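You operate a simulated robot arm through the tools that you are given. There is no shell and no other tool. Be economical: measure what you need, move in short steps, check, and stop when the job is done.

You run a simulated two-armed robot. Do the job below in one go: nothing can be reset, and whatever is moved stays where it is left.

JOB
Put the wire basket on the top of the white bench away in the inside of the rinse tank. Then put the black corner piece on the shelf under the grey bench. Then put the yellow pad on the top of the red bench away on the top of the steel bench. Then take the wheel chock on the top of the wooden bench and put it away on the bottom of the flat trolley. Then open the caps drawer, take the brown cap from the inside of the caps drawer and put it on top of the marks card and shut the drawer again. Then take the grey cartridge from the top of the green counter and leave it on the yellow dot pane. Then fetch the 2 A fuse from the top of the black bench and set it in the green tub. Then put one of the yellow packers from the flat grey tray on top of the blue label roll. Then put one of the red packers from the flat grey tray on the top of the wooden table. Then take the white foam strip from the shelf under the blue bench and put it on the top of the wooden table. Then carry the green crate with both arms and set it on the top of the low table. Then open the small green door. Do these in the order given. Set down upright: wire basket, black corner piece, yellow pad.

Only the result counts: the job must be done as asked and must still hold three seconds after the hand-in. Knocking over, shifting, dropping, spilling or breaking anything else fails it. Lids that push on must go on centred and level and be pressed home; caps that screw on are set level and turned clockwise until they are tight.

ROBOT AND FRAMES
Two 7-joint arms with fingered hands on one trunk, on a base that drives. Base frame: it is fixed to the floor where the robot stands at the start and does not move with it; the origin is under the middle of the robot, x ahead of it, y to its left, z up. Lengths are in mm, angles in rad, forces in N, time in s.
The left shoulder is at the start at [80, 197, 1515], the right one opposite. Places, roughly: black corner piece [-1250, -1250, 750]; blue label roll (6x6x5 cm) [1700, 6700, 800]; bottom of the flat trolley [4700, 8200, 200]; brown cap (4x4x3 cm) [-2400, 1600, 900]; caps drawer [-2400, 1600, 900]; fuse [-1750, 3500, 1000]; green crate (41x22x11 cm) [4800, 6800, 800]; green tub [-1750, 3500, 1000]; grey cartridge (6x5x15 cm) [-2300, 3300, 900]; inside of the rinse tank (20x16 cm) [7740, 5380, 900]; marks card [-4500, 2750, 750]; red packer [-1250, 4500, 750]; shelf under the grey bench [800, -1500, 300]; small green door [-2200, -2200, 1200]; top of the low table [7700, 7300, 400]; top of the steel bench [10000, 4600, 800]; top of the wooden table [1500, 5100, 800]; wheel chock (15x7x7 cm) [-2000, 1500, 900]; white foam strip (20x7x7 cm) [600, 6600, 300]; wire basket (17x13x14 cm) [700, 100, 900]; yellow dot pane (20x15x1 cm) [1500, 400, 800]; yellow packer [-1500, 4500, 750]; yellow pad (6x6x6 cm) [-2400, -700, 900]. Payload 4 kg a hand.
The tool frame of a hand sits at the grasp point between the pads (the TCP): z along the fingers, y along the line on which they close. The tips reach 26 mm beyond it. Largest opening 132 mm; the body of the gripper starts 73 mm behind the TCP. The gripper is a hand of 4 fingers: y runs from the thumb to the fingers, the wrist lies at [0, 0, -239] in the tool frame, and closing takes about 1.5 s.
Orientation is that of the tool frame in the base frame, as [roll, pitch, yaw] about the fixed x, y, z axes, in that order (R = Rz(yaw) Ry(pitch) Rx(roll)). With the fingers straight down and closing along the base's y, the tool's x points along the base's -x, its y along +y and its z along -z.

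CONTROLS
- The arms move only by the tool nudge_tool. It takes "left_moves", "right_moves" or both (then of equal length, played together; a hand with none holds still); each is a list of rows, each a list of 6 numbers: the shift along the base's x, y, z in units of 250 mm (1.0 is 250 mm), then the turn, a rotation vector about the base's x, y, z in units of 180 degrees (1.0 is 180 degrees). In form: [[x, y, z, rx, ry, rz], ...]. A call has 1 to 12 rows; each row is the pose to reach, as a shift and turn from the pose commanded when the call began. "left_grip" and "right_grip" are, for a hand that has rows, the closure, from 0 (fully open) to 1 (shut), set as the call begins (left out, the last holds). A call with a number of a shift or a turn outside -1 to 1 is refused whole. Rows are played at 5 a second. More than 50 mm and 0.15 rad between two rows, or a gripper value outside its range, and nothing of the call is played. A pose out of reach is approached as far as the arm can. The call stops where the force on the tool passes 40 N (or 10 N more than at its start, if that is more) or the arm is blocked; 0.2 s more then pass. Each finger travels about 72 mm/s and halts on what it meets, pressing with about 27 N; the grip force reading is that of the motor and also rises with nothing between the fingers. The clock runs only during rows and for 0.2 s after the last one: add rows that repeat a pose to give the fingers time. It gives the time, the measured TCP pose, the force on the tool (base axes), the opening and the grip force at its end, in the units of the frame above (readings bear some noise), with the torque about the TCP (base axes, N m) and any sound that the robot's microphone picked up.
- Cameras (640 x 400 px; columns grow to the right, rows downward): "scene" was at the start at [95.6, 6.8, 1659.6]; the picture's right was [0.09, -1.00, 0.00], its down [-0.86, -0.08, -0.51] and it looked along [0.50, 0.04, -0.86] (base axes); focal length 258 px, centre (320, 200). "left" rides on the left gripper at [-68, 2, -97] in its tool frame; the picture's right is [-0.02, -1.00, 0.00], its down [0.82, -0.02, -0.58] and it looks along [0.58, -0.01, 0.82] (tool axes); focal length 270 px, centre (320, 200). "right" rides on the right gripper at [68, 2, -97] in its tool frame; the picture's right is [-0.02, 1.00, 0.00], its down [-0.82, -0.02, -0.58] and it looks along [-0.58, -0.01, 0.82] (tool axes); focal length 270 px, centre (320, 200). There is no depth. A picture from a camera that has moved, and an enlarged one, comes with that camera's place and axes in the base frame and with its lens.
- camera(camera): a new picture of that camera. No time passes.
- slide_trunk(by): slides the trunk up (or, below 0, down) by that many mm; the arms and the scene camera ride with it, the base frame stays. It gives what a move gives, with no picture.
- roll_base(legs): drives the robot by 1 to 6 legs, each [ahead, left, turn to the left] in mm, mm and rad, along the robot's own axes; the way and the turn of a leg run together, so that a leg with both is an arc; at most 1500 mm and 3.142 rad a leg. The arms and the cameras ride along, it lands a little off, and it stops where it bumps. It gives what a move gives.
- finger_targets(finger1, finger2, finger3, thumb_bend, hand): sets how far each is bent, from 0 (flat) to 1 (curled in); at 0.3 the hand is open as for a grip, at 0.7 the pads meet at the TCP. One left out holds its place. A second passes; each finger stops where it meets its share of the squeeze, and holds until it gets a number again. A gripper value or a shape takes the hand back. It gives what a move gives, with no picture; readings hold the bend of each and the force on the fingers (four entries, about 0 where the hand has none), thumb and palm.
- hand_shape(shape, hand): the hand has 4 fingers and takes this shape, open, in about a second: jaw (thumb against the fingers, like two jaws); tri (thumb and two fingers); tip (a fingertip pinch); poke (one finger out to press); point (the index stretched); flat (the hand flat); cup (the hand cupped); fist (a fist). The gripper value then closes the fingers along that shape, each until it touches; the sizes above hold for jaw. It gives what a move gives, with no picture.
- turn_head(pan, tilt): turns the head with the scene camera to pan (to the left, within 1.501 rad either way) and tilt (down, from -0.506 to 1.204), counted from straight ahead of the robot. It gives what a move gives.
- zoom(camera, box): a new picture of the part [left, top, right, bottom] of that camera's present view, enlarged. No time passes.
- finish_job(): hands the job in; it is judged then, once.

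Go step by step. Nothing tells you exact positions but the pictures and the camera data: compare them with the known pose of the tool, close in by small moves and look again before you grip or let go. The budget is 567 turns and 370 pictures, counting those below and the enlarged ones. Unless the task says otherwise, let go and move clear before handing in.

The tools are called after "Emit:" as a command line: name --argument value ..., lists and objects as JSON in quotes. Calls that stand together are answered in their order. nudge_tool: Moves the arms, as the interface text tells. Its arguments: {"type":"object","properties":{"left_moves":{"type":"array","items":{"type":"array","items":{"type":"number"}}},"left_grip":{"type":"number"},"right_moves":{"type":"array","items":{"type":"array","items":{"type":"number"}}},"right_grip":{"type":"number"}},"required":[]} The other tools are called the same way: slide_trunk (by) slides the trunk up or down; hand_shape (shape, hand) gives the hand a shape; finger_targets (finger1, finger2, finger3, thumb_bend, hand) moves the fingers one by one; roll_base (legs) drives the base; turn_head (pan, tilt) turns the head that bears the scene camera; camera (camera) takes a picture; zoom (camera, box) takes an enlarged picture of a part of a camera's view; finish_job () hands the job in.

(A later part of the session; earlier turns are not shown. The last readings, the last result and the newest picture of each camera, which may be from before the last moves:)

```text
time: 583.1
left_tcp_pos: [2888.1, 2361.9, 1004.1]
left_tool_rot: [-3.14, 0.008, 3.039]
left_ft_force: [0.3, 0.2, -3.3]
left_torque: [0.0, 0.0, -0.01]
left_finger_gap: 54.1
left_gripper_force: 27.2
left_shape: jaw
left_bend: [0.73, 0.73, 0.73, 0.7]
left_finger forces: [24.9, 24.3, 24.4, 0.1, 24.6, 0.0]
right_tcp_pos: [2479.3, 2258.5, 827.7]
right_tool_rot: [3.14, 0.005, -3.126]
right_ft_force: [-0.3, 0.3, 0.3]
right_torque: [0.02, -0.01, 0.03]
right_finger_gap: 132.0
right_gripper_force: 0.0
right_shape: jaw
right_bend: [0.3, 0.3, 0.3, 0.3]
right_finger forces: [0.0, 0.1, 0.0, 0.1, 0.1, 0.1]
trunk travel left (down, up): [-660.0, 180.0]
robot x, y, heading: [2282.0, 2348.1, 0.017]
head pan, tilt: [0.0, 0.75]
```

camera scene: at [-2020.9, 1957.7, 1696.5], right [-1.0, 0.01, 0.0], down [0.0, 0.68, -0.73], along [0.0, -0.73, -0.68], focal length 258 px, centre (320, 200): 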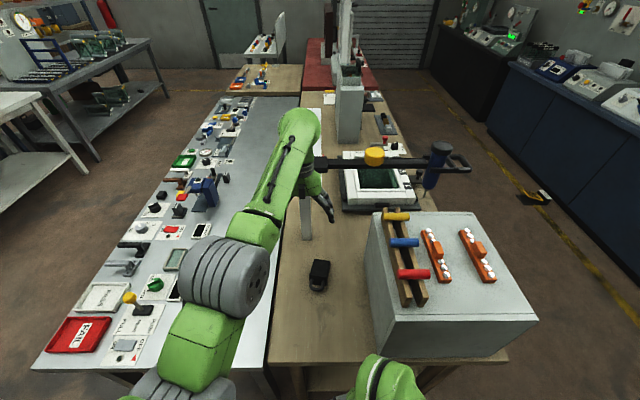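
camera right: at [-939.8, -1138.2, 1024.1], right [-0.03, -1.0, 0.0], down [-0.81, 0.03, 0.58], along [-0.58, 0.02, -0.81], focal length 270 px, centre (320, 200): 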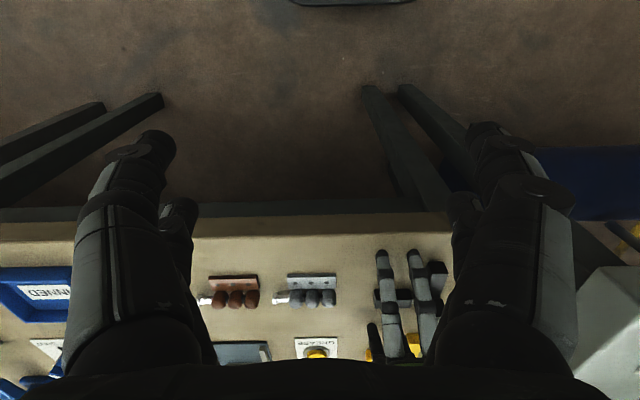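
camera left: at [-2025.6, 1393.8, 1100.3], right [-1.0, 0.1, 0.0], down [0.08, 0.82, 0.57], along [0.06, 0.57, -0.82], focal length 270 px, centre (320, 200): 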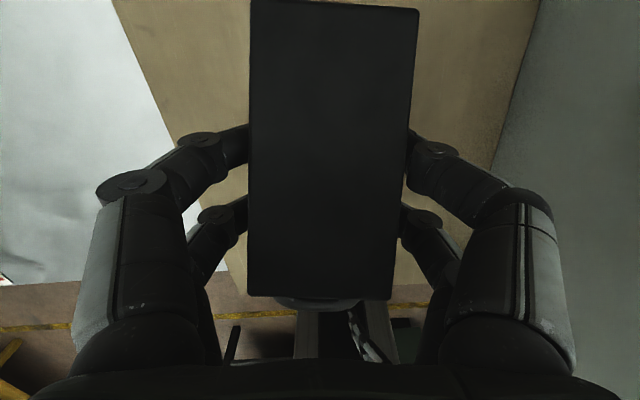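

Emit:
roll_base --legs '[[1000, 1000, 0], [1400, 0, 0], [0, 0, 1.4]]'

Emit:
turn_head --pan 0.2 --tilt 0.3

Emit:
camera --camera "scene"

```text
time: 600.1
left_tcp_pos: [4691.8, 4017.0, 1002.6]
left_tool_rot: [-3.139, 0.003, -1.79]
left_ft_force: [0.2, 0.3, -2.6]
left_torque: [0.0, 0.03, 0.01]
left_finger_gap: 53.9
left_gripper_force: 26.8
left_shape: jaw
left_bend: [0.73, 0.73, 0.73, 0.7]
left_finger forces: [24.9, 24.4, 24.5, 0.1, 24.7, 0.0]
right_tcp_pos: [4746.4, 3599.5, 827.6]
right_tool_rot: [3.14, 0.003, -1.672]
right_ft_force: [-0.1, -0.8, 0.6]
right_torque: [0.01, -0.01, 0.02]
right_finger_gap: 131.8
right_gripper_force: 0.0
right_shape: jaw
right_bend: [0.3, 0.3, 0.3, 0.3]
right_finger forces: [0.0, 0.0, 0.0, 0.0, 0.0, 0.1]
trunk travel left (down, up): [-660.0, 180.0]
robot x, y, heading: [4631.1, 3414.0, 1.467]
head pan, tilt: [0.0, 0.75]
```

```text
time: 601.0
left_tcp_pos: [4691.4, 4017.1, 1005.2]
left_tool_rot: [-3.14, 0.005, -1.79]
left_ft_force: [1.1, 0.7, -2.9]
left_torque: [-0.02, 0.03, 0.01]
left_finger_gap: 54.3
left_gripper_force: 27.0
left_shape: jaw
left_bend: [0.73, 0.73, 0.73, 0.7]
left_finger forces: [24.8, 24.4, 24.5, 0.0, 24.7, 0.1]
right_tcp_pos: [4746.1, 3598.3, 828.3]
right_tool_rot: [3.139, 0.004, -1.672]
right_ft_force: [-0.5, 1.5, 0.4]
right_torque: [0.0, -0.01, 0.0]
right_finger_gap: 132.1
right_gripper_force: 0.0
right_shape: jaw
right_bend: [0.3, 0.3, 0.3, 0.3]
right_finger forces: [0.0, 0.1, 0.0, 0.0, 0.0, 0.0]
trunk travel left (down, up): [-660.0, 180.0]
robot x, y, heading: [4632.7, 3413.6, 1.468]
head pan, tilt: [0.201, 0.3]
```

```text
260 pictures are left
camera scene: at [4625.7, 3535.8, 1556.7], right [1.0, 0.1, 0.0], down [0.03, -0.3, -0.95], along [-0.09, 0.95, -0.3], focal length 258 px, centre (320, 200)
```

scene: 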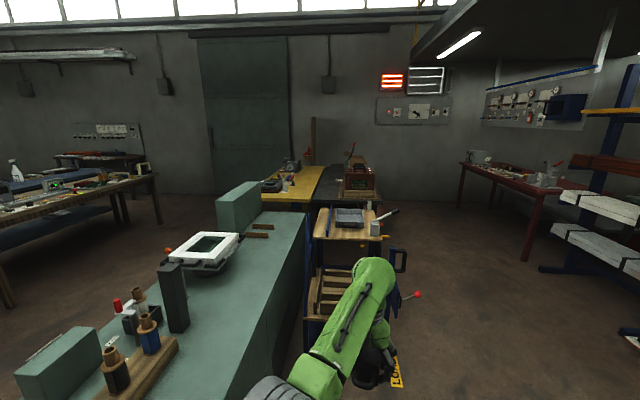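

Emit:
roll_base --legs '[[250, -900, 0], [1450, 0, 0.1], [300, 0, 0]]'

Emit:
turn_head --pan 0.35 --tilt 0.3

Emit:
camera --camera "scene"

```text
time: 614.3
left_tcp_pos: [5666.2, 5916.8, 1004.9]
left_tool_rot: [-3.14, 0.006, -1.707]
left_ft_force: [0.1, -1.4, -3.4]
left_torque: [0.01, 0.01, 0.0]
left_finger_gap: 54.2
left_gripper_force: 27.2
left_shape: jaw
left_bend: [0.73, 0.73, 0.73, 0.7]
left_finger forces: [24.8, 24.5, 24.5, 0.0, 24.7, 0.1]
right_tcp_pos: [5757.1, 5505.2, 827.9]
right_tool_rot: [3.138, 0.005, -1.583]
right_ft_force: [0.7, 0.7, 0.1]
right_torque: [0.02, 0.04, 0.0]
right_finger_gap: 131.9
right_gripper_force: 0.1
right_shape: jaw
right_bend: [0.3, 0.3, 0.3, 0.3]
right_finger forces: [0.1, 0.0, 0.1, 0.1, 0.0, 0.0]
trunk travel left (down, up): [-660.0, 180.0]
robot x, y, heading: [5663.3, 5309.1, 1.557]
head pan, tilt: [0.201, 0.3]
```

```text
time: 615.0
left_tcp_pos: [5665.6, 5917.9, 1002.6]
left_tool_rot: [-3.141, 0.004, -1.705]
left_ft_force: [0.1, 0.3, -2.6]
left_torque: [-0.03, -0.01, 0.03]
left_finger_gap: 54.3
left_gripper_force: 27.5
left_shape: jaw
left_bend: [0.73, 0.73, 0.73, 0.7]
left_finger forces: [24.9, 24.4, 24.5, 0.0, 24.7, 0.0]
right_tcp_pos: [5758.1, 5506.0, 827.4]
right_tool_rot: [3.141, 0.003, -1.586]
right_ft_force: [0.1, -0.5, -0.3]
right_torque: [0.02, 0.02, -0.01]
right_finger_gap: 131.7
right_gripper_force: 0.0
right_shape: jaw
right_bend: [0.3, 0.3, 0.3, 0.3]
right_finger forces: [0.0, 0.0, 0.0, 0.0, 0.0, 0.0]
trunk travel left (down, up): [-660.0, 180.0]
robot x, y, heading: [5658.9, 5310.2, 1.554]
head pan, tilt: [0.351, 0.3]
```

```text
259 pictures are left
camera scene: at [5628.5, 5429.5, 1556.7], right [0.94, 0.33, 0.0], down [0.1, -0.28, -0.96], along [-0.31, 0.9, -0.3], focal length 258 px, centre (320, 200)
```

scene: 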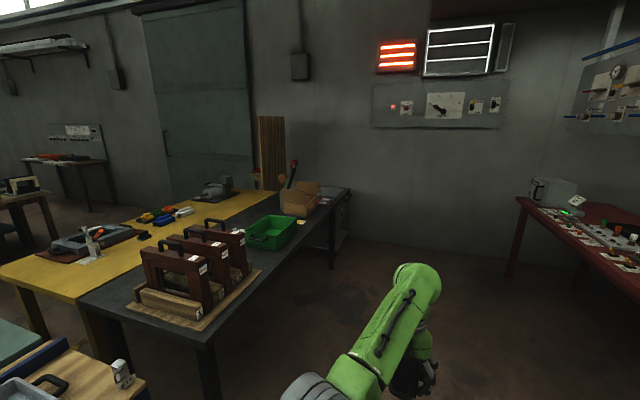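

Emit:
roll_base --legs '[[1450, 0, 0], [300, 0, 0.6]]'

Emit:
turn_head --pan 0.3 --tilt 0.45

Emit:
camera --camera "scene"

```text
time: 623.9
left_tcp_pos: [5179.6, 7523.7, 1006.4]
left_tool_rot: [-3.141, 0.009, -1.041]
left_ft_force: [0.4, 1.5, -3.8]
left_torque: [-0.01, 0.01, 0.01]
left_finger_gap: 54.3
left_gripper_force: 26.8
left_shape: jaw
left_bend: [0.73, 0.73, 0.73, 0.7]
left_finger forces: [24.8, 24.4, 24.5, 0.0, 24.7, 0.0]
right_tcp_pos: [5506.0, 7254.7, 827.9]
right_tool_rot: [3.141, 0.006, -0.922]
right_ft_force: [-0.1, 0.4, -0.2]
right_torque: [0.01, 0.02, -0.03]
right_finger_gap: 131.8
right_gripper_force: 0.0
right_shape: jaw
right_bend: [0.3, 0.3, 0.3, 0.3]
right_finger forces: [0.1, 0.0, 0.0, 0.1, 0.0, 0.0]
trunk travel left (down, up): [-660.0, 180.0]
robot x, y, heading: [5547.0, 7043.6, 2.22]
head pan, tilt: [0.351, 0.3]
```

```text
time: 624.6
left_tcp_pos: [5178.3, 7523.4, 1003.8]
left_tool_rot: [-3.14, 0.004, -1.043]
left_ft_force: [0.5, -0.2, -3.0]
left_torque: [0.0, 0.0, 0.0]
left_finger_gap: 54.3
left_gripper_force: 27.2
left_shape: jaw
left_bend: [0.73, 0.73, 0.73, 0.7]
left_finger forces: [24.7, 24.5, 24.4, 0.1, 24.7, 0.1]
right_tcp_pos: [5504.2, 7255.2, 828.0]
right_tool_rot: [3.141, 0.003, -0.922]
right_ft_force: [0.0, -0.3, 0.4]
right_torque: [-0.02, 0.02, -0.02]
right_finger_gap: 131.9
right_gripper_force: 0.1
right_shape: jaw
right_bend: [0.3, 0.3, 0.3, 0.3]
right_finger forces: [0.0, 0.0, 0.0, 0.0, 0.0, 0.0]
trunk travel left (down, up): [-660.0, 180.0]
robot x, y, heading: [5551.4, 7038.2, 2.217]
head pan, tilt: [0.3, 0.45]
```

```text
258 pictures are left
camera scene: at [5454.2, 7120.1, 1542.9], right [0.58, 0.81, 0.0], down [0.35, -0.25, -0.9], along [-0.73, 0.52, -0.44], focal length 258 px, centre (320, 200)
```

scene: 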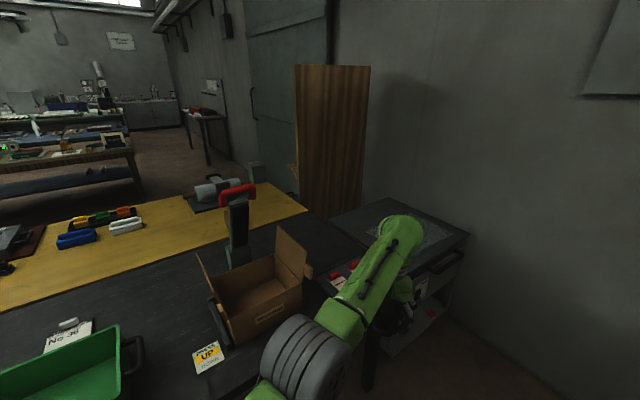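

The flat trolley seems to be the cart with a black top and a low shelf at the end of the dark bench. I move to its +x side and look.

Emit:
roll_base --legs '[[596, -638, 0], [0, 0, 0.92]]'

Emit:
turn_head --pan 0 --tilt 0.5

Emit:
camera --camera "scene"

```text
time: 631.6
left_tcp_pos: [5105.8, 7921.6, 1004.4]
left_tool_rot: [-3.14, 0.006, -0.152]
left_ft_force: [0.7, 0.1, -2.5]
left_torque: [-0.02, -0.02, 0.03]
left_finger_gap: 53.8
left_gripper_force: 27.0
left_shape: jaw
left_bend: [0.73, 0.73, 0.73, 0.7]
left_finger forces: [24.8, 24.5, 24.5, 0.0, 24.5, 0.1]
right_tcp_pos: [5518.5, 8004.8, 828.3]
right_tool_rot: [3.139, 0.004, -0.032]
right_ft_force: [0.4, -0.2, 0.0]
right_torque: [-0.01, -0.01, 0.02]
right_finger_gap: 131.8
right_gripper_force: 0.1
right_shape: jaw
right_bend: [0.3, 0.3, 0.3, 0.3]
right_finger forces: [0.0, 0.1, 0.0, 0.0, 0.0, 0.0]
trunk travel left (down, up): [-660.0, 180.0]
robot x, y, heading: [5717.1, 7902.4, 3.108]
head pan, tilt: [0.3, 0.45]
```

```text
time: 632.4
left_tcp_pos: [5105.5, 7922.6, 1002.7]
left_tool_rot: [-3.139, 0.006, -0.15]
left_ft_force: [0.5, 0.2, -2.6]
left_torque: [0.03, -0.03, -0.04]
left_finger_gap: 54.1
left_gripper_force: 26.4
left_shape: jaw
left_bend: [0.73, 0.73, 0.73, 0.7]
left_finger forces: [24.8, 24.4, 24.5, 0.0, 24.6, 0.0]
right_tcp_pos: [5520.2, 8006.0, 827.8]
right_tool_rot: [3.139, 0.004, -0.03]
right_ft_force: [1.0, 0.3, 0.2]
right_torque: [-0.01, -0.03, 0.01]
right_finger_gap: 132.0
right_gripper_force: 0.0
right_shape: jaw
right_bend: [0.3, 0.3, 0.3, 0.3]
right_finger forces: [0.1, 0.0, 0.0, 0.0, 0.1, 0.0]
trunk travel left (down, up): [-660.0, 180.0]
robot x, y, heading: [5718.9, 7901.9, 3.108]
head pan, tilt: [0.0, 0.499]
```

```text
257 pictures are left
camera scene: at [5590.9, 7910.0, 1538.4], right [0.03, 1.0, 0.0], down [0.48, -0.01, -0.88], along [-0.88, 0.03, -0.48], focal length 258 px, centre (320, 200)
```

scene: 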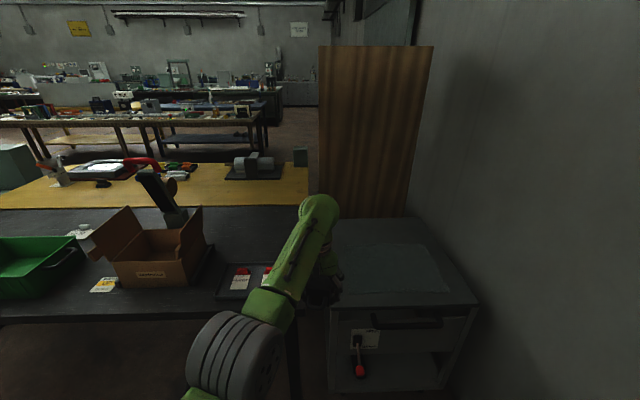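

Emit:
zoom --camera "scene" --box '[270, 190, 490, 400]'

```text
1.90 times, centred on (380, 295) of scene
camera zoom: at [5590.9, 7910.0, 1538.4], right [0.03, 1.0, 0.0], down [0.48, -0.01, -0.88], along [-0.88, 0.03, -0.48], focal length 492 px, centre (206, 19)
```

zoom: 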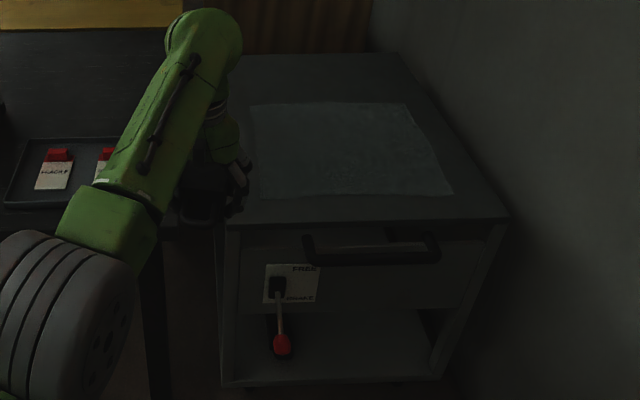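

The flat trolley has a push handle, brake lever and a low shelf under a front panel (opening z ≈ 200–500), too low for a vertical hand. I'll set the chock on the floor in front, regrip it with the hand tilted 45°, then slide it in. First I move the right hand up/forward and shift sideways.

Emit:
nudge_tool --right_moves '[[-0.12, 0, 0.12, 0, 0, 0], [-0.24, 0, 0.24, 0, 0, 0], [-0.36, 0, 0.36, 0, 0, 0], [-0.48, 0, 0.45, 0, 0, 0], [-0.56, 0, 0.5, 0, 0, 0]]'

Emit:
roll_base --legs '[[0, -290, 0.03]]'

Emit:
slide_trunk --by -400

Emit:
turn_head --pan 0 --tilt 0.6

Emit:
camera --camera "scene"

```text
time: 633.6
left_tcp_pos: [5104.8, 7922.0, 1002.7]
left_tool_rot: [-3.14, 0.006, -0.152]
left_ft_force: [0.1, 0.6, -2.1]
left_torque: [-0.02, -0.02, 0.03]
left_finger_gap: 54.3
left_gripper_force: 26.9
left_shape: jaw
left_bend: [0.73, 0.73, 0.73, 0.7]
left_finger forces: [24.8, 24.4, 24.5, 0.0, 24.6, 0.1]
right_tcp_pos: [5381.9, 8005.2, 923.3]
right_tool_rot: [3.138, 0.005, -0.033]
right_ft_force: [-0.1, 0.1, 0.0]
right_torque: [0.03, 0.02, -0.04]
right_finger_gap: 131.8
right_gripper_force: 0.0
right_shape: jaw
right_bend: [0.3, 0.3, 0.3, 0.3]
right_finger forces: [0.0, 0.0, 0.0, 0.0, 0.0, 0.0]
right hand out of reach, approached as far as the arm can: row 4, 5
trunk travel left (down, up): [-660.0, 180.0]
robot x, y, heading: [5713.7, 7902.3, 3.107]
head pan, tilt: [0.0, 0.499]
```

```text
time: 635.6
left_tcp_pos: [5110.5, 8198.2, 1004.6]
left_tool_rot: [-3.138, 0.006, -0.124]
left_ft_force: [-0.3, 0.0, -3.0]
left_torque: [-0.03, 0.02, -0.02]
left_finger_gap: 54.3
left_gripper_force: 27.1
left_shape: jaw
left_bend: [0.73, 0.73, 0.73, 0.7]
left_finger forces: [24.9, 24.4, 24.4, 0.0, 24.7, 0.0]
right_tcp_pos: [5385.6, 8289.2, 924.3]
right_tool_rot: [3.141, 0.005, -0.006]
right_ft_force: [0.5, 0.4, -0.4]
right_torque: [0.01, 0.02, 0.0]
right_finger_gap: 132.0
right_gripper_force: 0.0
right_shape: jaw
right_bend: [0.3, 0.3, 0.3, 0.3]
right_finger forces: [0.0, 0.0, 0.0, 0.0, 0.1, 0.1]
trunk travel left (down, up): [-660.0, 180.0]
robot x, y, heading: [5719.1, 8198.3, 3.132]
head pan, tilt: [0.0, 0.499]
```

```text
time: 639.5
left_tcp_pos: [5109.7, 8200.5, 604.5]
left_tool_rot: [-3.141, 0.005, -0.126]
left_ft_force: [-0.2, -0.2, -3.2]
left_torque: [-0.03, -0.02, -0.01]
left_finger_gap: 54.2
left_gripper_force: 27.0
left_shape: jaw
left_bend: [0.73, 0.73, 0.73, 0.7]
left_finger forces: [24.7, 24.5, 24.5, 0.0, 24.6, 0.0]
right_tcp_pos: [5386.0, 8290.2, 523.4]
right_tool_rot: [3.14, 0.008, -0.006]
right_ft_force: [0.0, 0.4, -0.9]
right_torque: [0.01, 0.01, 0.01]
right_finger_gap: 132.0
right_gripper_force: 0.1
right_shape: jaw
right_bend: [0.3, 0.3, 0.3, 0.3]
right_finger forces: [0.0, 0.0, 0.1, 0.0, 0.0, 0.0]
trunk travel left (down, up): [-260.0, 580.0]
robot x, y, heading: [5717.3, 8199.6, 3.134]
head pan, tilt: [0.0, 0.499]
```

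```text
time: 640.1
left_tcp_pos: [5111.1, 8200.3, 603.4]
left_tool_rot: [-3.141, 0.005, -0.127]
left_ft_force: [0.2, 0.3, -3.3]
left_torque: [0.01, -0.02, -0.01]
left_finger_gap: 54.1
left_gripper_force: 26.8
left_shape: jaw
left_bend: [0.73, 0.73, 0.73, 0.7]
left_finger forces: [24.9, 24.4, 24.5, 0.1, 24.8, 0.0]
right_tcp_pos: [5386.9, 8291.2, 525.1]
right_tool_rot: [3.138, 0.006, -0.006]
right_ft_force: [0.0, 0.1, 0.8]
right_torque: [-0.03, 0.02, -0.01]
right_finger_gap: 131.9
right_gripper_force: 0.1
right_shape: jaw
right_bend: [0.3, 0.3, 0.3, 0.3]
right_finger forces: [0.1, 0.0, 0.0, 0.0, 0.0, 0.0]
trunk travel left (down, up): [-260.0, 580.0]
robot x, y, heading: [5722.3, 8199.1, 3.138]
head pan, tilt: [0.0, 0.6]
```

```text
255 pictures are left
camera scene: at [5599.3, 8201.2, 1129.3], right [0.01, 1.0, 0.0], down [0.56, 0.0, -0.83], along [-0.82, 0.01, -0.57], focal length 258 px, centre (320, 200)
```

scene: 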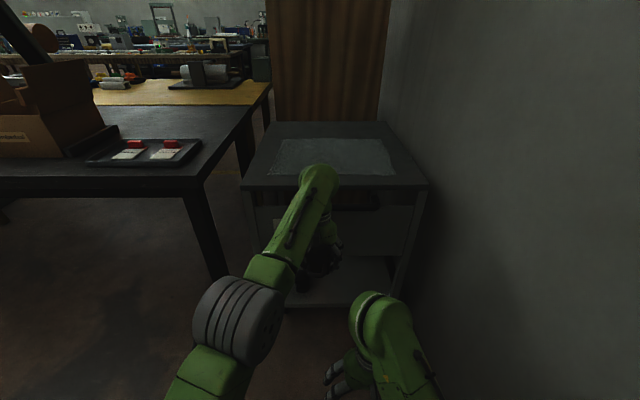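

Emit:
nudge_tool --left_moves '[[0.12, -0.08, 0, 0, 0, 0.01], [0.24, -0.16, 0, 0, 0, 0.02], [0.36, -0.24, 0, 0, 0, 0.03], [0.48, -0.32, 0, 0, 0, 0.04], [0.6, -0.4, 0, 0, 0, 0.04], [0.6, -0.4, -0.1, 0, 0, 0.04]]'

Emit:
slide_trunk --by -255

Emit:
camera --camera "left"

Emit:
camera --camera "scene"

```text
time: 641.5
left_tcp_pos: [5236.3, 8092.4, 559.9]
left_tool_rot: [-3.14, 0.008, -0.002]
left_ft_force: [0.3, 0.0, -4.2]
left_torque: [-0.05, -0.01, -0.01]
left_finger_gap: 54.1
left_gripper_force: 27.4
left_shape: jaw
left_bend: [0.73, 0.73, 0.73, 0.7]
left_finger forces: [25.1, 25.0, 25.0, 0.0, 25.1, 0.0]
left hand out of reach, approached as far as the arm can: row 3, 4, 5, 6
right_tcp_pos: [5387.0, 8290.4, 524.6]
right_tool_rot: [3.14, 0.006, -0.004]
right_ft_force: [-0.5, -0.1, 0.8]
right_torque: [-0.03, 0.02, -0.01]
right_finger_gap: 131.7
right_gripper_force: 0.0
right_shape: jaw
right_bend: [0.3, 0.3, 0.3, 0.3]
right_finger forces: [0.0, 0.0, 0.0, 0.0, 0.1, 0.0]
trunk travel left (down, up): [-260.0, 580.0]
robot x, y, heading: [5719.2, 8198.0, 3.139]
head pan, tilt: [0.0, 0.6]
```

```text
time: 644.1
left_tcp_pos: [5235.2, 8093.3, 304.3]
left_tool_rot: [-3.138, 0.008, -0.002]
left_ft_force: [-0.6, -0.3, -3.1]
left_torque: [-0.02, 0.0, 0.02]
left_finger_gap: 54.0
left_gripper_force: 27.0
left_shape: jaw
left_bend: [0.73, 0.73, 0.73, 0.7]
left_finger forces: [25.2, 24.8, 24.9, 0.0, 25.1, 0.1]
right_tcp_pos: [5385.6, 8291.6, 270.3]
right_tool_rot: [3.139, 0.006, -0.006]
right_ft_force: [-0.2, 0.7, 0.3]
right_torque: [0.03, -0.01, 0.02]
right_finger_gap: 131.8
right_gripper_force: 0.1
right_shape: jaw
right_bend: [0.3, 0.3, 0.3, 0.3]
right_finger forces: [0.0, 0.0, 0.1, 0.0, 0.1, 0.0]
trunk travel left (down, up): [-5.0, 835.0]
robot x, y, heading: [5721.6, 8198.4, 3.141]
head pan, tilt: [0.0, 0.6]
```

```text
254 pictures are left
camera left: at [5167.8, 8091.3, 401.2], right [-0.02, 1.0, 0.0], down [0.82, 0.02, 0.57], along [0.57, 0.02, -0.82], focal length 270 px, centre (320, 200)
```

left: 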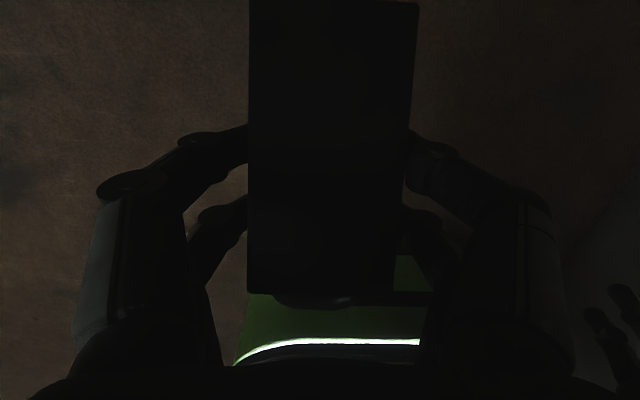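

```text
253 pictures are left
camera scene: at [5599.6, 8201.1, 874.3], right [0.01, 1.0, 0.0], down [0.57, 0.0, -0.82], along [-0.82, 0.01, -0.57], focal length 258 px, centre (320, 200)
```

scene: 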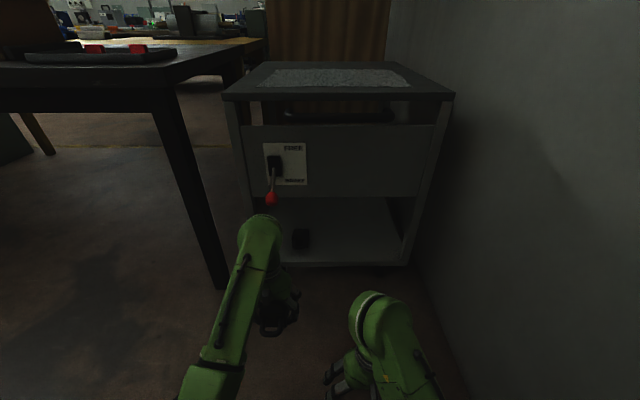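

The shelf is at z ≈ 190 with free room at y ≈ 8300 (another black block sits at y ≈ 8130). I lower the chock to the floor.

Emit:
nudge_tool --left_moves '[[0, 0, -0.2, 0, 0, 0], [0, 0, -0.4, 0, 0, 0], [0, 0, -0.6, 0, 0, 0], [0, 0, -0.8, 0, 0, 0], [0, 0, -0.92, 0, 0, 0], [0, 0, -1.0, 0, 0, 0]]'

```text
time: 645.5
left_tcp_pos: [5234.0, 8095.2, 53.5]
left_tool_rot: [-3.14, 0.01, -0.002]
left_ft_force: [-0.4, 0.6, -2.2]
left_torque: [-0.05, 0.01, 0.0]
left_finger_gap: 54.1
left_gripper_force: 27.2
left_shape: jaw
left_bend: [0.73, 0.73, 0.73, 0.7]
left_finger forces: [25.3, 24.8, 24.9, 0.1, 25.0, 0.0]
right_tcp_pos: [5387.0, 8289.3, 267.9]
right_tool_rot: [3.141, 0.007, -0.005]
right_ft_force: [-0.1, -0.1, 0.1]
right_torque: [-0.02, 0.03, 0.02]
right_finger_gap: 132.0
right_gripper_force: 0.1
right_shape: jaw
right_bend: [0.3, 0.3, 0.3, 0.3]
right_finger forces: [0.1, 0.1, 0.0, 0.1, 0.0, 0.1]
trunk travel left (down, up): [-5.0, 835.0]
robot x, y, heading: [5721.0, 8199.4, 3.134]
head pan, tilt: [0.0, 0.6]
```

Emit:
nudge_tool --left_moves '[[0, 0, -0.02, 0, 0, 0], [0, 0, -0.036, 0, 0, 0], [0, 0, -0.052, 0, 0, 0], [0, 0, -0.068, 0, 0, 0], [0, 0, -0.08, 0, 0, 0]]'

```text
time: 646.8
left_tcp_pos: [5236.4, 8092.4, 33.3]
left_tool_rot: [-3.139, 0.006, -0.001]
left_ft_force: [0.3, 0.0, -2.7]
left_torque: [-0.04, 0.0, -0.03]
left_finger_gap: 53.9
left_gripper_force: 26.6
left_shape: jaw
left_bend: [0.73, 0.73, 0.73, 0.7]
left_finger forces: [25.1, 24.7, 25.0, 0.0, 24.9, 0.0]
right_tcp_pos: [5387.4, 8290.6, 269.2]
right_tool_rot: [3.14, 0.007, -0.005]
right_ft_force: [0.2, -0.1, -0.2]
right_torque: [-0.02, -0.03, 0.02]
right_finger_gap: 131.9
right_gripper_force: 0.0
right_shape: jaw
right_bend: [0.3, 0.3, 0.3, 0.3]
right_finger forces: [0.0, 0.0, 0.0, 0.0, 0.0, 0.0]
trunk travel left (down, up): [-5.0, 835.0]
robot x, y, heading: [5717.9, 8199.1, 3.135]
head pan, tilt: [0.0, 0.6]
```

Emit:
nudge_tool --left_moves '[[0, 0, -0.008, 0, 0, 0], [0, 0, -0.016, 0, 0, 0], [0, 0, -0.024, 0, 0, 0]]'

```text
time: 647.5
left_tcp_pos: [5235.1, 8092.6, 29.6]
left_tool_rot: [-3.139, 0.007, -0.002]
left_ft_force: [4.7, -0.3, 5.2]
left_torque: [0.01, -0.04, -0.01]
left_finger_gap: 54.1
left_gripper_force: 27.0
left_shape: jaw
left_bend: [0.73, 0.73, 0.73, 0.7]
left_finger forces: [25.6, 25.0, 25.0, 0.1, 25.5, 0.0]
right_tcp_pos: [5386.2, 8290.3, 269.8]
right_tool_rot: [3.14, 0.007, -0.004]
right_ft_force: [0.0, -0.5, 0.3]
right_torque: [0.04, 0.03, 0.01]
right_finger_gap: 131.9
right_gripper_force: 0.2
right_shape: jaw
right_bend: [0.3, 0.3, 0.3, 0.3]
right_finger forces: [0.0, 0.1, 0.0, 0.0, 0.0, 0.1]
trunk travel left (down, up): [-5.0, 835.0]
robot x, y, heading: [5720.5, 8196.6, 3.133]
head pan, tilt: [0.0, 0.6]
```

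On the floor. I open, rise, and tilt the hand 45° (fingers forward-down).

Emit:
nudge_tool --left_moves '[[0, 0, 0.004, 0, 0, 0], [0, 0, 0.004, 0, 0, 0], [0, 0, 0.004, 0, 0, 0], [0, 0, 0.004, 0, 0, 0], [0, 0, 0.004, 0, 0, 0], [0, 0, 0.1, 0, 0, 0], [0, 0, 0.25, 0, 0, 0], [0, 0, 0.42, 0, 0, 0], [0, 0, 0.6, 0, 0, 0], [0, 0, 0.7, 0, 0, 0]]' --left_grip 0

Emit:
nudge_tool --left_moves '[[0, 0, 0, 0, 0.042, 0], [0, 0, 0, 0, 0.084, 0], [0, 0, 0, 0, 0.126, 0], [0, 0, 0, 0, 0.168, 0], [0, 0, 0, 0, 0.21, 0], [0, 0, 0, 0, 0.25, 0], [0, 0, 0, 0, 0.25, 0]]'

Emit:
camera --camera "scene"

Emit:
camera --camera "left"

```text
time: 649.8
left_tcp_pos: [5236.8, 8093.2, 203.8]
left_tool_rot: [-3.14, 0.008, -0.001]
left_ft_force: [0.7, 0.1, 1.0]
left_torque: [0.03, 0.0, -0.01]
left_finger_gap: 132.1
left_gripper_force: 0.2
left_shape: jaw
left_bend: [0.3, 0.3, 0.3, 0.3]
left_finger forces: [0.0, 0.1, 0.0, 0.0, 0.0, 0.0]
right_tcp_pos: [5386.3, 8291.2, 268.2]
right_tool_rot: [3.139, 0.007, -0.006]
right_ft_force: [-0.6, -0.8, -0.7]
right_torque: [-0.01, 0.0, -0.02]
right_finger_gap: 132.2
right_gripper_force: 0.0
right_shape: jaw
right_bend: [0.3, 0.3, 0.3, 0.3]
right_finger forces: [0.0, 0.0, 0.1, 0.0, 0.1, 0.0]
trunk travel left (down, up): [-5.0, 835.0]
robot x, y, heading: [5717.9, 8200.1, 3.137]
head pan, tilt: [0.0, 0.6]
```

```text
time: 651.4
left_tcp_pos: [5236.6, 8092.9, 203.7]
left_tool_rot: [-3.14, 0.794, -0.001]
left_ft_force: [0.1, -0.2, -0.1]
left_torque: [0.0, 0.02, -0.01]
left_finger_gap: 132.0
left_gripper_force: 0.0
left_shape: jaw
left_bend: [0.3, 0.3, 0.3, 0.3]
left_finger forces: [0.1, 0.0, 0.0, 0.0, 0.0, 0.0]
right_tcp_pos: [5385.8, 8289.7, 267.8]
right_tool_rot: [3.139, 0.006, -0.004]
right_ft_force: [1.0, 0.7, -0.2]
right_torque: [0.03, -0.01, -0.01]
right_finger_gap: 131.9
right_gripper_force: 0.0
right_shape: jaw
right_bend: [0.3, 0.3, 0.3, 0.3]
right_finger forces: [0.1, 0.1, 0.0, 0.1, 0.0, 0.1]
trunk travel left (down, up): [-5.0, 835.0]
robot x, y, heading: [5722.9, 8200.7, 3.136]
head pan, tilt: [0.0, 0.6]
```

```text
252 pictures are left
camera scene: at [5599.8, 8201.1, 874.3], right [0.01, 1.0, 0.0], down [0.56, 0.0, -0.83], along [-0.83, 0.01, -0.56], focal length 258 px, centre (320, 200)
```

scene: 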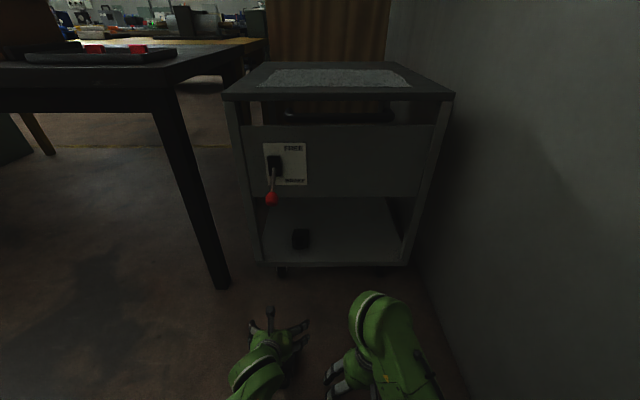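

```text
251 pictures are left
camera left: at [5257.2, 8091.4, 319.6], right [-0.02, 1.0, 0.02], down [0.98, 0.02, -0.18], along [-0.18, 0.02, -0.98], focal length 270 px, centre (320, 200)
```

left: 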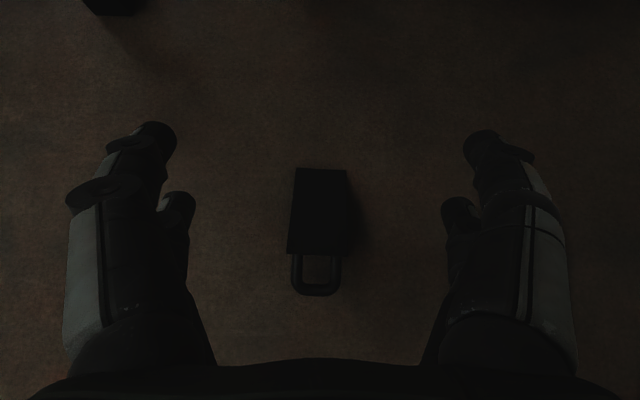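

The tilt works and the chock is centred. I descend and grip it again.

Emit:
nudge_tool --left_moves '[[0, 0, -0.2, 0, 0, 0], [0, 0, -0.4, 0, 0, 0], [0, 0, -0.55, 0, 0, 0], [0, 0, -0.65, 0, 0, 0], [0, 0, -0.68, 0, 0, 0]]'

Emit:
nudge_tool --left_moves '[[0, 0, 0, 0, 0, 0], [0, 0, 0, 0, 0, 0], [0, 0, 0, 0, 0, 0], [0, 0, 0, 0, 0, 0], [0, 0, 0, 0, 0, 0], [0, 0, 0, 0, 0, 0], [0, 0, 0, 0, 0, 0]]' --left_grip 1

Emit:
camera --camera "left"

```text
time: 652.5
left_tcp_pos: [5200.4, 8107.9, 150.7]
left_tool_rot: [-3.047, 0.984, 0.066]
left_ft_force: [-1.0, 0.9, 0.7]
left_torque: [0.01, -0.01, -0.01]
left_finger_gap: 131.9
left_gripper_force: 0.1
left_shape: jaw
left_bend: [0.3, 0.3, 0.3, 0.3]
left_finger forces: [0.1, 0.1, 0.0, 0.0, 0.1, 0.0]
right_tcp_pos: [5389.8, 8293.5, 284.1]
right_tool_rot: [3.122, 0.027, -0.005]
right_ft_force: [1.0, -0.6, -0.1]
right_torque: [0.05, -0.01, -0.01]
right_finger_gap: 131.9
right_gripper_force: 0.0
right_shape: jaw
right_bend: [0.3, 0.3, 0.3, 0.3]
right_finger forces: [0.0, 0.0, 0.1, 0.0, 0.0, 0.0]
trunk travel left (down, up): [-5.0, 835.0]
robot x, y, heading: [5721.6, 8198.7, 3.138]
head pan, tilt: [0.0, 0.6]
stopped in row 5 (left hand): the arm was blocked; the commanded pose is now the measured one
```

```text
time: 654.3
left_tcp_pos: [5197.7, 8108.2, 156.8]
left_tool_rot: [-3.033, 0.996, 0.077]
left_ft_force: [0.1, -0.1, -0.3]
left_torque: [-0.01, 0.0, -0.01]
left_finger_gap: 0.4
left_gripper_force: 26.9
left_shape: jaw
left_bend: [0.62, 0.63, 0.63, 0.7]
left_finger forces: [0.1, 0.0, 0.0, 0.1, 0.0, 0.0]
right_tcp_pos: [5388.4, 8293.1, 281.1]
right_tool_rot: [3.125, 0.024, -0.005]
right_ft_force: [-0.1, 0.3, 0.7]
right_torque: [-0.01, 0.01, -0.01]
right_finger_gap: 132.1
right_gripper_force: 0.1
right_shape: jaw
right_bend: [0.3, 0.3, 0.3, 0.3]
right_finger forces: [0.0, 0.1, 0.0, 0.0, 0.0, 0.1]
trunk travel left (down, up): [-5.0, 835.0]
robot x, y, heading: [5719.6, 8201.9, 3.136]
head pan, tilt: [0.0, 0.6]
stopped in row 7 (left hand): the arm was blocked; the commanded pose is now the measured one
```

```text
250 pictures are left
camera left: at [5241.8, 8100.3, 266.1], right [0.0, 1.0, 0.08], down [0.93, 0.03, -0.37], along [-0.37, 0.07, -0.92], focal length 270 px, centre (320, 200)
```

left: 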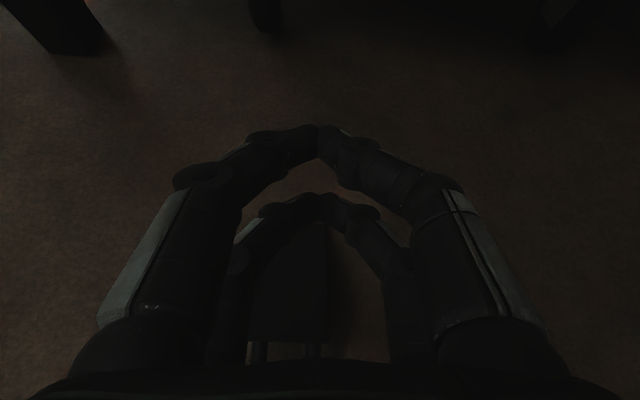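

The arm was blocked, likely by my own base. I open, rise, and back the base off for more room.

Emit:
nudge_tool --left_moves '[[0, 0, 0.04, 0, -0.01, 0], [0.02, 0, 0.1, 0, -0.02, 0], [0.04, 0, 0.16, 0, -0.03, 0], [0.08, -0.02, 0.22, 0, -0.045, -0.01], [0.12, -0.04, 0.28, -0.01, -0.06, -0.02]]' --left_grip 0

Emit:
camera --camera "left"

```text
time: 655.5
left_tcp_pos: [5227.6, 8097.8, 199.2]
left_tool_rot: [-3.079, 0.779, -0.021]
left_ft_force: [0.2, -0.9, 0.5]
left_torque: [-0.03, 0.0, -0.01]
left_finger_gap: 132.0
left_gripper_force: 0.1
left_shape: jaw
left_bend: [0.3, 0.3, 0.3, 0.3]
left_finger forces: [0.0, 0.0, 0.0, 0.0, 0.0, 0.0]
right_tcp_pos: [5386.7, 8289.8, 270.0]
right_tool_rot: [3.139, 0.005, -0.005]
right_ft_force: [0.0, -0.3, 0.3]
right_torque: [-0.04, -0.01, 0.0]
right_finger_gap: 132.2
right_gripper_force: 0.0
right_shape: jaw
right_bend: [0.3, 0.3, 0.3, 0.3]
right_finger forces: [0.1, 0.0, 0.1, 0.1, 0.0, 0.0]
trunk travel left (down, up): [-5.0, 835.0]
robot x, y, heading: [5719.5, 8198.6, 3.132]
head pan, tilt: [0.0, 0.6]
```

```text
249 pictures are left
camera left: at [5246.3, 8089.9, 315.4], right [0.05, 1.0, 0.06], down [0.99, -0.04, -0.16], along [-0.16, 0.07, -0.98], focal length 270 px, centre (320, 200)
```

left: 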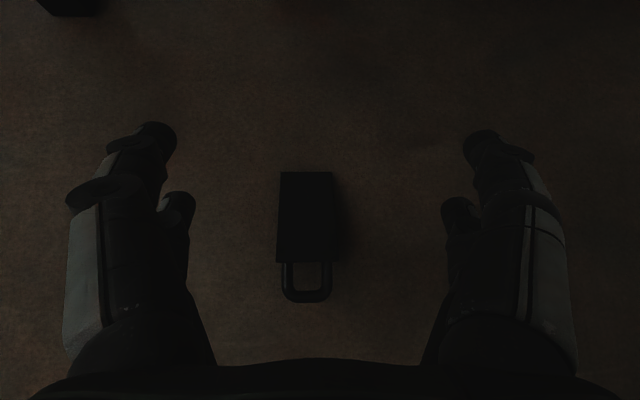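

Emit:
roll_base --legs '[[-115, 0, 0]]'

Emit:
nudge_tool --left_moves '[[-0.1, -0.01, 0, -0.005, 0.0, 0.007], [-0.2, -0.02, 0, -0.01, 0, 0.014], [-0.3, -0.02, 0, -0.014, 0, 0.021], [-0.4, -0.02, 0, -0.014, 0.002, 0.021], [-0.4, -0.02, 0, -0.014, 0.002, 0.021]]'

Emit:
camera --camera "left"

Emit:
camera --camera "right"

```text
time: 656.7
left_tcp_pos: [5343.3, 8096.4, 199.9]
left_tool_rot: [-3.081, 0.78, -0.016]
left_ft_force: [0.4, -0.3, 0.4]
left_torque: [-0.01, -0.03, -0.01]
left_finger_gap: 131.8
left_gripper_force: 0.0
left_shape: jaw
left_bend: [0.3, 0.3, 0.3, 0.3]
left_finger forces: [0.0, 0.0, 0.0, 0.0, 0.1, 0.0]
right_tcp_pos: [5501.4, 8289.8, 270.5]
right_tool_rot: [3.141, 0.007, -0.004]
right_ft_force: [-0.4, 0.5, -0.1]
right_torque: [0.03, 0.01, 0.0]
right_finger_gap: 131.8
right_gripper_force: 0.1
right_shape: jaw
right_bend: [0.3, 0.3, 0.3, 0.3]
right_finger forces: [0.1, 0.0, 0.0, 0.0, 0.0, 0.1]
trunk travel left (down, up): [-5.0, 835.0]
robot x, y, heading: [5835.0, 8203.5, 3.139]
head pan, tilt: [0.0, 0.6]
```

```text
time: 657.9
left_tcp_pos: [5242.5, 8090.6, 199.5]
left_tool_rot: [-3.138, 0.786, 0.006]
left_ft_force: [0.1, 0.0, -0.7]
left_torque: [0.03, -0.04, 0.01]
left_finger_gap: 131.6
left_gripper_force: 0.0
left_shape: jaw
left_bend: [0.3, 0.3, 0.3, 0.3]
left_finger forces: [0.1, 0.0, 0.0, 0.1, 0.1, 0.0]
right_tcp_pos: [5501.2, 8290.5, 268.8]
right_tool_rot: [3.138, 0.006, -0.003]
right_ft_force: [0.0, -0.2, 0.0]
right_torque: [-0.01, -0.02, 0.0]
right_finger_gap: 131.9
right_gripper_force: 0.1
right_shape: jaw
right_bend: [0.3, 0.3, 0.3, 0.3]
right_finger forces: [0.1, 0.0, 0.1, 0.0, 0.0, 0.0]
trunk travel left (down, up): [-5.0, 835.0]
robot x, y, heading: [5836.3, 8198.1, 3.14]
head pan, tilt: [0.0, 0.6]
```

```text
248 pictures are left
camera left: at [5263.2, 8089.1, 316.7], right [-0.02, 1.0, 0.02], down [0.99, 0.02, -0.17], along [-0.17, 0.01, -0.99], focal length 270 px, centre (320, 200)
```

left: 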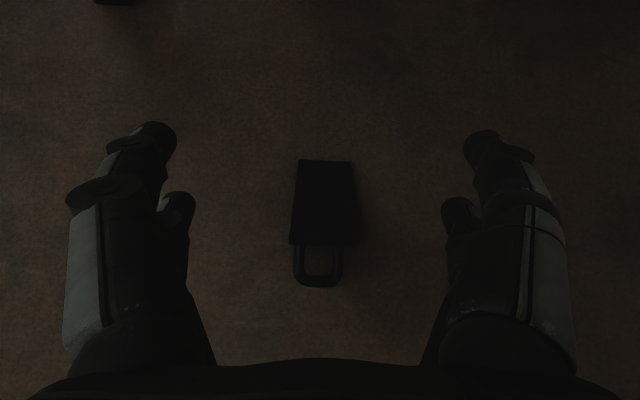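

```text
247 pictures are left
camera right: at [5570.7, 8288.6, 365.1], right [-0.03, -1.0, 0.0], down [-0.81, 0.03, 0.58], along [-0.58, 0.01, -0.81], focal length 270 px, centre (320, 200)
```

right: 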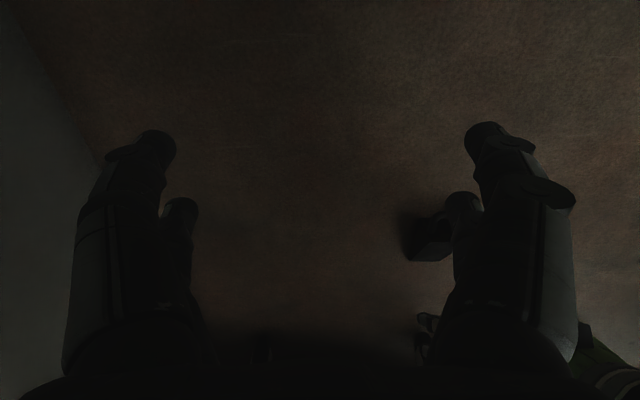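

Emit:
nudge_tool --left_moves '[[0, 0, -0.16, 0, 0, 0], [0, 0, -0.32, 0, 0, 0], [0, 0, -0.44, 0, 0, 0]]'

```text
time: 658.9
left_tcp_pos: [5228.6, 8090.2, 132.0]
left_tool_rot: [-3.135, 0.846, 0.014]
left_ft_force: [-0.8, 0.0, 0.1]
left_torque: [0.0, 0.0, 0.0]
left_finger_gap: 132.2
left_gripper_force: 0.1
left_shape: jaw
left_bend: [0.3, 0.3, 0.3, 0.3]
left_finger forces: [0.0, 0.0, 0.1, 0.1, 0.0, 0.0]
right_tcp_pos: [5504.2, 8290.6, 278.4]
right_tool_rot: [3.133, 0.024, -0.003]
right_ft_force: [0.0, -0.4, -0.4]
right_torque: [-0.01, 0.04, -0.04]
right_finger_gap: 132.1
right_gripper_force: 0.1
right_shape: jaw
right_bend: [0.3, 0.3, 0.3, 0.3]
right_finger forces: [0.0, 0.0, 0.0, 0.0, 0.0, 0.0]
trunk travel left (down, up): [-5.0, 835.0]
robot x, y, heading: [5833.6, 8198.7, 3.129]
head pan, tilt: [0.0, 0.6]
stopped in row 3 (left hand): the arm was blocked; the commanded pose is now the measured one
```

Tilted, the elbow meets the floor. New plan: pick the chock vertically again, tilt about 35° in the air, set its thick bottom edge on the shelf inside the trolley and let it settle flat.

Emit:
nudge_tool --left_moves '[[0.02, 0, 0.1, 0, -0.02, 0], [0.03, 0, 0.25, 0, -0.06, 0], [0.03, 0, 0.3, 0, -0.1, 0], [0.03, 0, 0.3, 0, -0.145, 0], [0.03, 0, 0.3, 0, -0.19, 0], [0.03, 0, 0.3, 0, -0.23, 0], [0.03, 0, 0.3, 0, -0.27, 0], [0.03, 0, 0.3, 0, -0.27, 0]]'

Emit:
camera --camera "left"

```text
time: 660.7
left_tcp_pos: [5241.6, 8088.8, 181.2]
left_tool_rot: [3.14, -0.038, 0.012]
left_ft_force: [0.4, 0.3, 0.0]
left_torque: [0.01, 0.02, -0.01]
left_finger_gap: 132.0
left_gripper_force: 0.0
left_shape: jaw
left_bend: [0.3, 0.3, 0.3, 0.3]
left_finger forces: [0.0, 0.0, 0.0, 0.1, 0.1, 0.0]
right_tcp_pos: [5502.0, 8289.3, 269.8]
right_tool_rot: [3.139, 0.007, -0.002]
right_ft_force: [0.2, -0.4, 0.1]
right_torque: [0.0, -0.04, 0.0]
right_finger_gap: 132.0
right_gripper_force: 0.0
right_shape: jaw
right_bend: [0.3, 0.3, 0.3, 0.3]
right_finger forces: [0.0, 0.0, 0.1, 0.0, 0.0, 0.0]
trunk travel left (down, up): [-5.0, 835.0]
robot x, y, heading: [5836.0, 8199.5, 3.133]
head pan, tilt: [0.0, 0.6]
```

```text
246 pictures are left
camera left: at [5170.1, 8086.7, 274.9], right [-0.04, 1.0, 0.0], down [0.79, 0.03, 0.61], along [0.61, 0.02, -0.79], focal length 270 px, centre (320, 200)
```

left: 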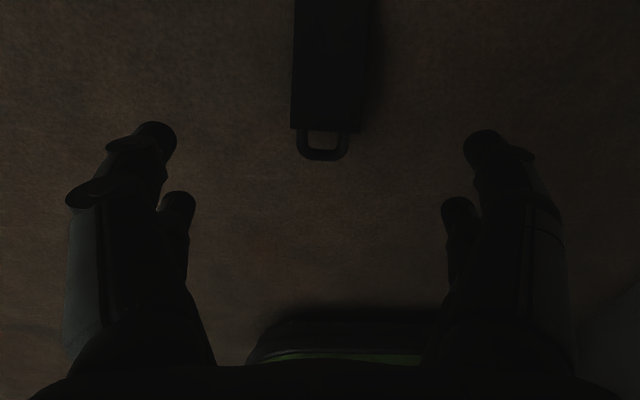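

Emit:
nudge_tool --left_moves '[[0, 0, 0, 0, 0.045, 0], [0, 0, 0, 0, 0.09, 0], [-0.01, 0, -0.15, 0, 0.11, 0], [-0.01, 0, -0.3, 0, 0.11, 0], [-0.01, 0, -0.42, 0, 0.11, 0], [-0.01, 0, -0.5, 0, 0.11, 0]]'

```text
time: 662.1
left_tcp_pos: [5239.8, 8086.6, 54.7]
left_tool_rot: [-3.139, 0.309, 0.011]
left_ft_force: [0.0, 0.6, 0.7]
left_torque: [0.03, -0.01, 0.02]
left_finger_gap: 132.0
left_gripper_force: 0.0
left_shape: jaw
left_bend: [0.3, 0.3, 0.3, 0.3]
left_finger forces: [0.0, 0.1, 0.0, 0.0, 0.0, 0.1]
right_tcp_pos: [5500.5, 8289.2, 269.0]
right_tool_rot: [3.138, 0.008, -0.004]
right_ft_force: [0.5, 0.3, 0.8]
right_torque: [0.02, -0.01, 0.01]
right_finger_gap: 132.1
right_gripper_force: 0.1
right_shape: jaw
right_bend: [0.3, 0.3, 0.3, 0.3]
right_finger forces: [0.0, 0.0, 0.0, 0.0, 0.1, 0.0]
trunk travel left (down, up): [-5.0, 835.0]
robot x, y, heading: [5837.2, 8197.3, 3.139]
head pan, tilt: [0.0, 0.6]
```

It reaches with an 18° tilt. I descend the last 20 mm and close.

Emit:
nudge_tool --left_moves '[[0, 0, -0.04, 0, 0.0, 0], [0, 0, -0.084, 0, 0.0, 0]]'

Emit:
nudge_tool --left_moves '[[0, 0, 0, 0, 0, 0], [0, 0, 0, 0, 0, 0], [0, 0, 0, 0, 0, 0], [0, 0, 0, 0, 0, 0], [0, 0, 0, 0, 0, 0], [0, 0, 0, 0, 0, 0], [0, 0, 0, 0, 0, 0]]' --left_grip 1

Emit:
camera --camera "left"

```text
time: 662.7
left_tcp_pos: [5237.8, 8087.2, 31.5]
left_tool_rot: [-3.14, 0.31, 0.012]
left_ft_force: [0.3, -0.8, -0.3]
left_torque: [0.0, 0.01, 0.01]
left_finger_gap: 131.8
left_gripper_force: 0.1
left_shape: jaw
left_bend: [0.3, 0.3, 0.3, 0.3]
left_finger forces: [0.1, 0.0, 0.0, 0.1, 0.0, 0.1]
right_tcp_pos: [5500.6, 8289.2, 270.0]
right_tool_rot: [3.141, 0.007, -0.002]
right_ft_force: [-0.3, -0.3, 0.0]
right_torque: [-0.02, -0.01, -0.01]
right_finger_gap: 132.0
right_gripper_force: 0.1
right_shape: jaw
right_bend: [0.3, 0.3, 0.3, 0.3]
right_finger forces: [0.0, 0.0, 0.0, 0.0, 0.0, 0.0]
trunk travel left (down, up): [-5.0, 835.0]
robot x, y, heading: [5835.0, 8199.9, 3.141]
head pan, tilt: [0.0, 0.6]
```

```text
time: 664.3
left_tcp_pos: [5236.5, 8088.0, 33.5]
left_tool_rot: [-3.14, 0.31, 0.013]
left_ft_force: [-1.4, -0.6, 0.1]
left_torque: [-0.01, 0.0, 0.0]
left_finger_gap: 58.3
left_gripper_force: 27.0
left_shape: jaw
left_bend: [0.74, 0.74, 0.73, 0.7]
left_finger forces: [24.7, 24.5, 24.4, 0.0, 24.6, 0.0]
right_tcp_pos: [5500.7, 8289.2, 269.8]
right_tool_rot: [3.14, 0.007, -0.003]
right_ft_force: [-0.6, -0.1, -1.3]
right_torque: [-0.01, -0.01, -0.01]
right_finger_gap: 131.8
right_gripper_force: 0.1
right_shape: jaw
right_bend: [0.3, 0.3, 0.3, 0.3]
right_finger forces: [0.0, 0.0, 0.0, 0.0, 0.0, 0.1]
trunk travel left (down, up): [-5.0, 835.0]
robot x, y, heading: [5837.7, 8202.6, 3.14]
head pan, tilt: [0.0, 0.6]
```

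```text
245 pictures are left
camera left: at [5201.6, 8085.5, 145.5], right [-0.04, 1.0, 0.01], down [0.95, 0.03, 0.3], along [0.3, 0.02, -0.95], focal length 270 px, centre (320, 200)
```

left: 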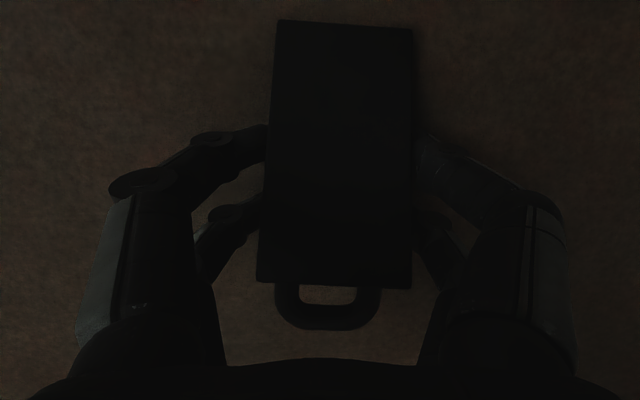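

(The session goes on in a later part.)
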